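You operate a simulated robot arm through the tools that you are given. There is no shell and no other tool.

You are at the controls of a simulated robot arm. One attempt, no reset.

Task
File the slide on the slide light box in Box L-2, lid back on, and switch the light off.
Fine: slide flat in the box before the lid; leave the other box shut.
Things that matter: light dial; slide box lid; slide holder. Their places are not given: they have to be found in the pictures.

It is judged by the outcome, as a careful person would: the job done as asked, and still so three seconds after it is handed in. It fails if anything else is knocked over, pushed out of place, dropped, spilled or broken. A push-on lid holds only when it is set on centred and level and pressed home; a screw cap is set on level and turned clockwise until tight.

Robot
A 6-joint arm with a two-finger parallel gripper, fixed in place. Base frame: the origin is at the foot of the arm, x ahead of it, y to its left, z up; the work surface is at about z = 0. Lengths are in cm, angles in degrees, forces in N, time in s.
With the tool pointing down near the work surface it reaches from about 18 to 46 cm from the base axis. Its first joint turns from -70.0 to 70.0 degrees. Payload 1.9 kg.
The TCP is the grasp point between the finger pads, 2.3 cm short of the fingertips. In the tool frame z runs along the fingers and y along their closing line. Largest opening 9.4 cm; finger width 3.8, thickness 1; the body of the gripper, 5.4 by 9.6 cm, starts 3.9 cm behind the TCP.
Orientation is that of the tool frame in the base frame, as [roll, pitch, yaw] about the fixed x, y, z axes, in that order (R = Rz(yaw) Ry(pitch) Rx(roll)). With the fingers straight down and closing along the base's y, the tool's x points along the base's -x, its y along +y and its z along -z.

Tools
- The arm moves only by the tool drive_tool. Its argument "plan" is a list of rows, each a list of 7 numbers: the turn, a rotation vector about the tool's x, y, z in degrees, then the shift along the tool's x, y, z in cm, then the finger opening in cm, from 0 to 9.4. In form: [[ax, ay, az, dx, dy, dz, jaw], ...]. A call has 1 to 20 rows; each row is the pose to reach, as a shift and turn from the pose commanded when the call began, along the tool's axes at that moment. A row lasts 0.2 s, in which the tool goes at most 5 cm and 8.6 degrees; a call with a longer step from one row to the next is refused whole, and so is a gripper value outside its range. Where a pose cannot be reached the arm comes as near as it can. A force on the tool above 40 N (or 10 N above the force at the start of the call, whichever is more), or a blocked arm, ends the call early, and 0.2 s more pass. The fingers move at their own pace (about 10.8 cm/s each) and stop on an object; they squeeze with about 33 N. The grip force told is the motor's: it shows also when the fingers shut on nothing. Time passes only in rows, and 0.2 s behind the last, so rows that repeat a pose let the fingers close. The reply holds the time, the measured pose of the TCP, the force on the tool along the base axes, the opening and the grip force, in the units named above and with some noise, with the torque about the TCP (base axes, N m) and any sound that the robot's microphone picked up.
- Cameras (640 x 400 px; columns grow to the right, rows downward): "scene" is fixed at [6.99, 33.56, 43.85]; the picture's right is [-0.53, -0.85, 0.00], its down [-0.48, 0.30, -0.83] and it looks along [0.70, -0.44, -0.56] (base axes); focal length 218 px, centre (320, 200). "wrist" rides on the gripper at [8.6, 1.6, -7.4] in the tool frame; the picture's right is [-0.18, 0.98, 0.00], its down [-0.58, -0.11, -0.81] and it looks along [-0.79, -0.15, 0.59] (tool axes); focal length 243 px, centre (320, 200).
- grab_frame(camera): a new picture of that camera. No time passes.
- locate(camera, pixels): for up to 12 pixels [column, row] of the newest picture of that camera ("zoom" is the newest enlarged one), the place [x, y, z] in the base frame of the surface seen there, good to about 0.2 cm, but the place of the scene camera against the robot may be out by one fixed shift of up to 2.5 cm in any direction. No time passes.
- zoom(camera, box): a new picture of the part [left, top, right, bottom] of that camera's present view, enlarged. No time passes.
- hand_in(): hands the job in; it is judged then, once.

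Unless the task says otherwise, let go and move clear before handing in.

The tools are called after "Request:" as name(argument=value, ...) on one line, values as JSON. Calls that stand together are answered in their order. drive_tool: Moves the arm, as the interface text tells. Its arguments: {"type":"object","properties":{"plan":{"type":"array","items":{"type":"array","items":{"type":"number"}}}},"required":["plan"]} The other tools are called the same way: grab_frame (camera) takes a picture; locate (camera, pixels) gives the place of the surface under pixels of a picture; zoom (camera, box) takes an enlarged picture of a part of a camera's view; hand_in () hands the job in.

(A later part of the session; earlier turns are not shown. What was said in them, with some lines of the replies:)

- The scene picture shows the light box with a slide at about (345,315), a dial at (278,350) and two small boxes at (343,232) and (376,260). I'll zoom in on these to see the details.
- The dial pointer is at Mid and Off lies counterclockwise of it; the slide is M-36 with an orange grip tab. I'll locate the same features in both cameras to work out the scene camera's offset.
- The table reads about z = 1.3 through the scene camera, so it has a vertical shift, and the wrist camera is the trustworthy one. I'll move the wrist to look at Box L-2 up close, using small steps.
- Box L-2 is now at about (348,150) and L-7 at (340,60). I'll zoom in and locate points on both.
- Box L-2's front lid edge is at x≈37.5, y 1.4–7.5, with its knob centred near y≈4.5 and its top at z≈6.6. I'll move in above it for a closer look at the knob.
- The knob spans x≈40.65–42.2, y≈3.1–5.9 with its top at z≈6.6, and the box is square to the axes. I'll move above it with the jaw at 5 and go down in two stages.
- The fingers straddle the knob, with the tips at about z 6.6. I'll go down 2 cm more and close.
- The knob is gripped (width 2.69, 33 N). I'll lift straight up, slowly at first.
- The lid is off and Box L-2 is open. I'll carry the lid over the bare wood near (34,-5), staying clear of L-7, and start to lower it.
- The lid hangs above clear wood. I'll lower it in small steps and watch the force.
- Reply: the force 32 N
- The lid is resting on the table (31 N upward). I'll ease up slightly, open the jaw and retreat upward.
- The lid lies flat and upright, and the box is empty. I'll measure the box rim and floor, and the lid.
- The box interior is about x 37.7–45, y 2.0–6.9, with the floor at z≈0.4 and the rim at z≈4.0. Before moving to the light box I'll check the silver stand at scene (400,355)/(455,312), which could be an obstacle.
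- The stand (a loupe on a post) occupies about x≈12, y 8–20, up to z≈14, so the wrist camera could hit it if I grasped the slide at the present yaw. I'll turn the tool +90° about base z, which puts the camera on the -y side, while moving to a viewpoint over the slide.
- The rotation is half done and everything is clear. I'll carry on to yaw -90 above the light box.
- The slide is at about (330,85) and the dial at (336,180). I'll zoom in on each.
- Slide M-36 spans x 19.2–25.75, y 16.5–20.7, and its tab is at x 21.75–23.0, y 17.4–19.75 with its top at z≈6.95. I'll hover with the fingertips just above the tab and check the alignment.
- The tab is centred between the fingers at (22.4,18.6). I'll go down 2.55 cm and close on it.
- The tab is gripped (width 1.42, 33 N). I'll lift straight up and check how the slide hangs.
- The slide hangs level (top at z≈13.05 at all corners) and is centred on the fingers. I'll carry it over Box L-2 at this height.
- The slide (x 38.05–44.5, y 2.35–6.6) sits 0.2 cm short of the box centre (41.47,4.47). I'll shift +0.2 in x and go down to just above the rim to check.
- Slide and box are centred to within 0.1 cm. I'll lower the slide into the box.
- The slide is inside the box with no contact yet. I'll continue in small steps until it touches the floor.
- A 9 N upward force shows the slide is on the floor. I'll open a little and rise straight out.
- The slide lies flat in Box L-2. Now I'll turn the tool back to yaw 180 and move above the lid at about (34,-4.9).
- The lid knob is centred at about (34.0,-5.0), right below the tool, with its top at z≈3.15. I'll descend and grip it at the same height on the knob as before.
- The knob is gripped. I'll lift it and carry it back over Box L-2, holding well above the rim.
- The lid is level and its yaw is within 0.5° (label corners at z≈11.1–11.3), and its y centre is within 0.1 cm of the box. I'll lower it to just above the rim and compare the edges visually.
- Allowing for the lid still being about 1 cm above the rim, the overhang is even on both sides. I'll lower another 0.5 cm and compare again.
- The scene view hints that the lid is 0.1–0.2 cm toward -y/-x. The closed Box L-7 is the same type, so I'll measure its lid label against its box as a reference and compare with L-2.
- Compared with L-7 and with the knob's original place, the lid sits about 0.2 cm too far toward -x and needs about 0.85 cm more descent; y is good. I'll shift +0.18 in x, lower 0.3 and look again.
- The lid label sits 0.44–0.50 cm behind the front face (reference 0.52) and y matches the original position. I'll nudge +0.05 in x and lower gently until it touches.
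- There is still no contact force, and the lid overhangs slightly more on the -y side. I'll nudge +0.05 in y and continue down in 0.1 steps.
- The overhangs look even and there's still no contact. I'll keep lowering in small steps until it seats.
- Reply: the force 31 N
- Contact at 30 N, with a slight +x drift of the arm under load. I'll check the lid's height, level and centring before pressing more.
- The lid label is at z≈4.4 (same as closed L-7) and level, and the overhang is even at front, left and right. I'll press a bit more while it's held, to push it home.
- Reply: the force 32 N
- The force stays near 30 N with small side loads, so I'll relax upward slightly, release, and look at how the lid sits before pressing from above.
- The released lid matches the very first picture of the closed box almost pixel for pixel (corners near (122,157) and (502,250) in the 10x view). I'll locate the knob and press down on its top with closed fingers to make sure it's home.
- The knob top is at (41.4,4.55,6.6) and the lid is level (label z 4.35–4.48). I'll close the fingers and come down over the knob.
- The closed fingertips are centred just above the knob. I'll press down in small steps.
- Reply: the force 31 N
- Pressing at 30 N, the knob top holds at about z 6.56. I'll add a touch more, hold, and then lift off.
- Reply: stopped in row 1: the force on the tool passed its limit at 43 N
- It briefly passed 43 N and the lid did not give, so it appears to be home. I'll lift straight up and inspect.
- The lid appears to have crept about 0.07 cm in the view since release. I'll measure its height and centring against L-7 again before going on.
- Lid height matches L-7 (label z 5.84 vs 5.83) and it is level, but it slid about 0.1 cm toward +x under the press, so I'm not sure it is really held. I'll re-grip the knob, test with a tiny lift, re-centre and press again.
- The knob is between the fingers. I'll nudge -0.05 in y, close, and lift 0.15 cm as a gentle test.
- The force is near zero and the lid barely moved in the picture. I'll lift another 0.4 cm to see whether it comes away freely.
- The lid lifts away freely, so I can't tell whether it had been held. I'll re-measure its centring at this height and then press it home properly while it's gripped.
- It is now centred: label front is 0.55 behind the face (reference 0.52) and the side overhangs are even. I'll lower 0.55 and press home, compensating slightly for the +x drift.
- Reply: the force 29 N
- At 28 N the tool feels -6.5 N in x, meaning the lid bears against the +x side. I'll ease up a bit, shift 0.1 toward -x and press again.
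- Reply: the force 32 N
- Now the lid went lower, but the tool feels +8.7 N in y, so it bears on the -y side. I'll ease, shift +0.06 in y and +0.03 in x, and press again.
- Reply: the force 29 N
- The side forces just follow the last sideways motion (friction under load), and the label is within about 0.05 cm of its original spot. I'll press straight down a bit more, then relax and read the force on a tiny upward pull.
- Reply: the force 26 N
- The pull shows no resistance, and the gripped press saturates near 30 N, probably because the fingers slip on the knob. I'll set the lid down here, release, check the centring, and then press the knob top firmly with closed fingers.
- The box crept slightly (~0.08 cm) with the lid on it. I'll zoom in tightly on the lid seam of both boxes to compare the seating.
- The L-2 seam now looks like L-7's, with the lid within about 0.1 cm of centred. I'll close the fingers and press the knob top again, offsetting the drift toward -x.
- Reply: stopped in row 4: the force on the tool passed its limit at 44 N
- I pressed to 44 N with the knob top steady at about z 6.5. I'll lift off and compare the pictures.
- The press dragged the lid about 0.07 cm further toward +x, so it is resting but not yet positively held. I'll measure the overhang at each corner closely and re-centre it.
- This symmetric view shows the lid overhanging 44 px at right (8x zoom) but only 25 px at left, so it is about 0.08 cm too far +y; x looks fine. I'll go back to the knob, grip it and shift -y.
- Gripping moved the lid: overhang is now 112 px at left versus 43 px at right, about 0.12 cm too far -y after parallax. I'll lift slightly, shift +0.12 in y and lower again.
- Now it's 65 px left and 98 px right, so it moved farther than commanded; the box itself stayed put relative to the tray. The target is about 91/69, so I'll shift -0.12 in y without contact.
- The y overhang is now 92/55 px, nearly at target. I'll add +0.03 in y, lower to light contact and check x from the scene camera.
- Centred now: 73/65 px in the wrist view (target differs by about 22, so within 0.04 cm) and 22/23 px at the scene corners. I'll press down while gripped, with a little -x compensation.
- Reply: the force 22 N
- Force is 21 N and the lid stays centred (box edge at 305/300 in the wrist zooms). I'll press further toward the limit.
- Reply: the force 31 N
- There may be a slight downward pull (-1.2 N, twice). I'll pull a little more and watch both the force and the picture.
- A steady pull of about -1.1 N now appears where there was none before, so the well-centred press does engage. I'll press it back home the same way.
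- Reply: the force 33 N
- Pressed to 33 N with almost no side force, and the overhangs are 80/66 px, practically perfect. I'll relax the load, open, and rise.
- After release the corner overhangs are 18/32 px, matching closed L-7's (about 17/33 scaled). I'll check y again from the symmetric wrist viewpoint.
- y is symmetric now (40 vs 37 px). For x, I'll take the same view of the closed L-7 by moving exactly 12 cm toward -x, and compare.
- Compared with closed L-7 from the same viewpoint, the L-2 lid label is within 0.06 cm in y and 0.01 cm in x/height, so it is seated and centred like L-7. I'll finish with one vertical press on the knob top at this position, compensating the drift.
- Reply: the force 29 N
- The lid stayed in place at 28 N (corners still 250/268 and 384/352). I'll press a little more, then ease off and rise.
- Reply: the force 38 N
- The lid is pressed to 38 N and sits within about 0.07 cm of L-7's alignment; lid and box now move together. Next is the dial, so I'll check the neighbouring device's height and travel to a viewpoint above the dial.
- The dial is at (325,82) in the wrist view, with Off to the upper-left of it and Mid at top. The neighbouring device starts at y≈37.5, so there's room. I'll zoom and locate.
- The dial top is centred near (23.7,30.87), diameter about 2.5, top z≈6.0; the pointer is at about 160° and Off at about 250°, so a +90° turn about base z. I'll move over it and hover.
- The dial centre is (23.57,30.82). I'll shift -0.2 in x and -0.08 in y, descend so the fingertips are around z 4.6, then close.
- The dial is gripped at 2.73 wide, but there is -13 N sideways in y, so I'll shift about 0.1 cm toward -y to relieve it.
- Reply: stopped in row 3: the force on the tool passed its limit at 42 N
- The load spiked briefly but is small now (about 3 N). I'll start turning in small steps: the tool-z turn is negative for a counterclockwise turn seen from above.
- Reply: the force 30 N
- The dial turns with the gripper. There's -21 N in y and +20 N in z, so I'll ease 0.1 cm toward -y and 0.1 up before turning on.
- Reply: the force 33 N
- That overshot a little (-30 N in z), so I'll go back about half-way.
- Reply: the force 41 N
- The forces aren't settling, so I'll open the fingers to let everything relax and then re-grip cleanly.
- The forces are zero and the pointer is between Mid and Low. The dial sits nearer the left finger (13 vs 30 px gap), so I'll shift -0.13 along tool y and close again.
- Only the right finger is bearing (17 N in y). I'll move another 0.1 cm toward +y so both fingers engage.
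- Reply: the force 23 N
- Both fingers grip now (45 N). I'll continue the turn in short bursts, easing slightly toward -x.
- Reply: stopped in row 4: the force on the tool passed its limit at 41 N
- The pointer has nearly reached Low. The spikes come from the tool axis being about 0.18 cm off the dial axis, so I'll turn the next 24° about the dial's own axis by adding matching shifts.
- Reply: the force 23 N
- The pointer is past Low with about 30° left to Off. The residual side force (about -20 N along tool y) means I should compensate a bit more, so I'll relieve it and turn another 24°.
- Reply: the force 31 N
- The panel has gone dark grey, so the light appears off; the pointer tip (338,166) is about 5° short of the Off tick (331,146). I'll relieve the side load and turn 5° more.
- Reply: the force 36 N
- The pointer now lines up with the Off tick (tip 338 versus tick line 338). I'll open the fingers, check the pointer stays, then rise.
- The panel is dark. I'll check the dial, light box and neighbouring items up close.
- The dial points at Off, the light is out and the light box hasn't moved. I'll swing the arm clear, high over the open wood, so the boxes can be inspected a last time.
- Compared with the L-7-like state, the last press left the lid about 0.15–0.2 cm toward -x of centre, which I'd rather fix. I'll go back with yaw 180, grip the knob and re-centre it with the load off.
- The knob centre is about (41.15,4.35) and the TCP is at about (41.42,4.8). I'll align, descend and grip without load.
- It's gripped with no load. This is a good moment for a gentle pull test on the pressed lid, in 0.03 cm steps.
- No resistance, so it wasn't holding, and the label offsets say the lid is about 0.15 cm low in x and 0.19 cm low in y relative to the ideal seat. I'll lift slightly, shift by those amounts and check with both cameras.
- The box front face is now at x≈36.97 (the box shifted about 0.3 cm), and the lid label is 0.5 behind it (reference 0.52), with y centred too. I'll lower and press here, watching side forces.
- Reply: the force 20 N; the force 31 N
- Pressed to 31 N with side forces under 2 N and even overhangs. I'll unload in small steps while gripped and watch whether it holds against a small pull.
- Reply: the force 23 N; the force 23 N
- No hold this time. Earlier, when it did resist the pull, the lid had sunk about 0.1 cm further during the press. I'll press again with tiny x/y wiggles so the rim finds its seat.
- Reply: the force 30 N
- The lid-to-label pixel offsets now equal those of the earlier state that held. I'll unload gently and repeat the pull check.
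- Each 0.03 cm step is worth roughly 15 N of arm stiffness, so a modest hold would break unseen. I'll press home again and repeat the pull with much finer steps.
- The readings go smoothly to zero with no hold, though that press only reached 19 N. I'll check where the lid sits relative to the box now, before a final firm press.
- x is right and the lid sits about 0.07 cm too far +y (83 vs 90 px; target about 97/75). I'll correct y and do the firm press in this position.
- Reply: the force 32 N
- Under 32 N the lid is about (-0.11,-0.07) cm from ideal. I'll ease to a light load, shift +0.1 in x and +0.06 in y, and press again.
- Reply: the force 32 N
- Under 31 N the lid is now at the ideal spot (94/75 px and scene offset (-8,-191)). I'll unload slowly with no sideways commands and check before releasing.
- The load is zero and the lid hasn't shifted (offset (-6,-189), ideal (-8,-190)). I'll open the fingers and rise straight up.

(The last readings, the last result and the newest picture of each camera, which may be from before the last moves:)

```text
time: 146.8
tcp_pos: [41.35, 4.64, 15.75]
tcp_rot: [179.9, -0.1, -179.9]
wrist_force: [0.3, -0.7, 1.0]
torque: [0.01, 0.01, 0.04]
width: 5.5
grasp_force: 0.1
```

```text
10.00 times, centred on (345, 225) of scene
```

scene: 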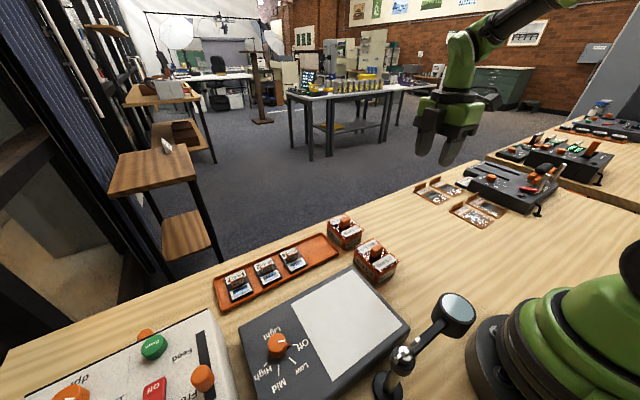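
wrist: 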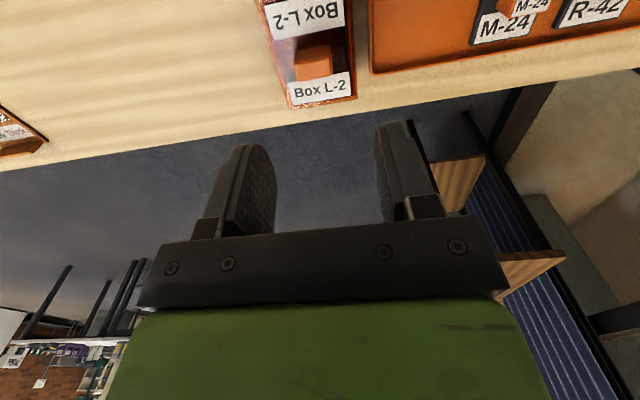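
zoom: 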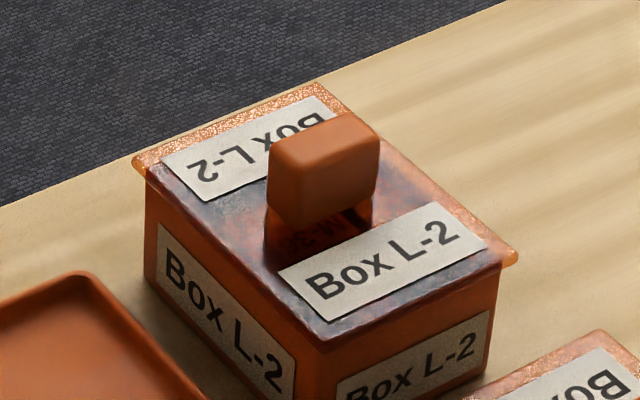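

The released lid sits at the ideal offset (-9,-188). I'll verify against the L-7 reference from the symmetric wrist viewpoint.

Request:
drive_tool(plan=[[0, 0, 0, 1.7, -0.6, 0.5, 5.5], [0, 0, 0, 3.4, -1.2, 1.5, 5.5], [0, 0, 0, 5.0, -1.75, 2.4, 5.5], [0, 0, 0, 5.0, -1.75, 2.4, 5.5]])

Request:
zoom(camera="wrist", box=[290, 60, 340, 110])

Request:
zoom(camera="wrist", box=[355, 60, 405, 110])

```text
time: 147.8
tcp_pos: [36.27, 2.65, 13.4]
tcp_rot: [179.9, 0.1, -180.0]
wrist_force: [0.5, 0.1, 0.7]
torque: [0.03, 0.0, 0.0]
width: 5.5
grasp_force: 0.0
```

```text
8.00 times, centred on (315, 85) of wrist
```

zoom: 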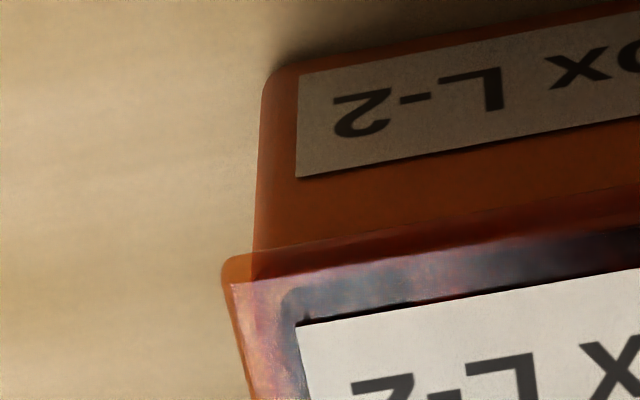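

```text
8.00 times, centred on (380, 85) of wrist
```

zoom: 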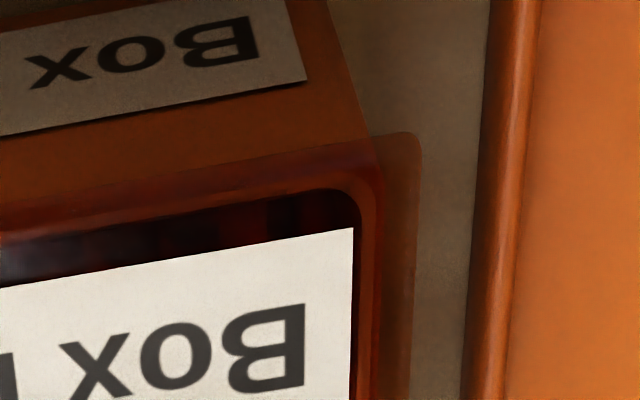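

The lid matches L-7's alignment to about 0.05 cm in both directions, level and at home height. I'll retreat to a clear high pose and take a last overall look.

Request:
drive_tool(plan=[[0, 0, 0, 0, 0, -4, 5.5], [0, 0, 0, 1, -1, -8, 5.5], [0, 0, 0, 2.5, -3.5, -11, 5.5], [0, 0, 0, 4, -6, -14, 5.5], [0, 0, 0, 4.5, -6.5, -15, 5.5], [0, 0, 0, 4.5, -6.5, -15, 5.5], [0, 0, 0, 4.5, -6.5, -15, 5.5]])

Request:
grab_frame(camera="scene")

Request:
zoom(camera="scene", box=[300, 200, 420, 280])

Request:
zoom(camera="scene", box=[200, 230, 420, 400])

```text
time: 149.3
tcp_pos: [31.53, -4.1, 28.54]
tcp_rot: [179.9, 0.0, -180.0]
wrist_force: [0.5, -0.6, 0.6]
torque: [-0.01, -0.03, 0.03]
width: 5.51
grasp_force: 0.0
```

```text
taken
```

scene: 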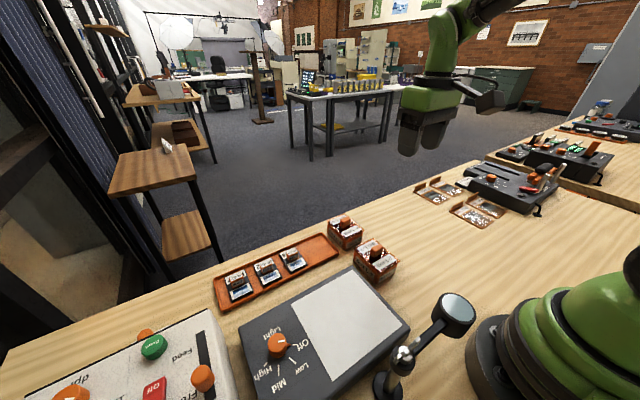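

```text
5.00 times, centred on (360, 240) of scene
```

zoom: 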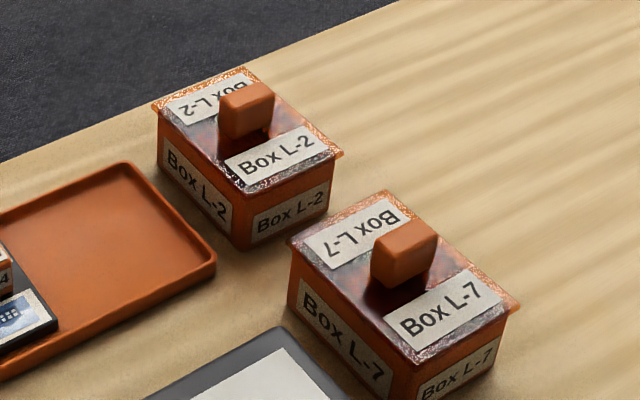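

```text
2.35 times, centred on (310, 315) of scene
```

zoom: 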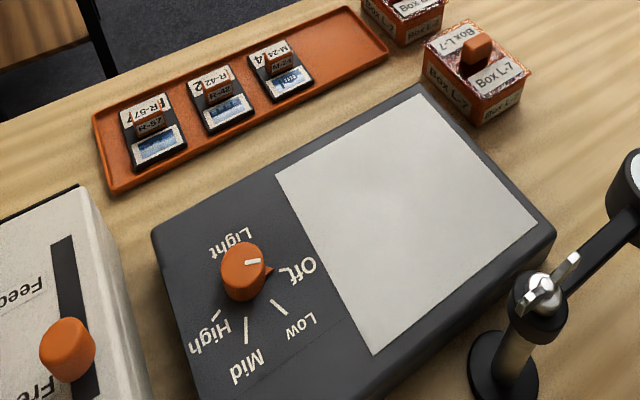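

The overview shows Box L-2 closed with its lid level and centred and the slide inside. L-7 is untouched, the dial is at Off with the panel dark, everything else is in place, and the arm is clear, so I'm handing in.

Request:
hand_in()

```text
The job is handed in.
```

The M-36 slide is lying flat in Box L-2 with the lid back on, and the light is switched off. I've handed the job in, but I don't know the result.

- **Lid:** it is level and at the same height as the lid on Box L-7. It is centred to within about 0.05 cm and was pressed down with about 31 N. I'm not certain it grips: in pull tests after earlier presses it nearly always lifted with no resistance. I didn't pull it again after the final press.
- **Box L-2:** the box slid about 0.3 cm toward the arm while I was seating the lid.
- **Light:** the dial points at Off and the panel is dark.
- **Everything else:** Box L-7 stayed shut, and the slides in the tray, the loupe stand and the other devices look undisturbed in the last picture. The arm is clear of the table.
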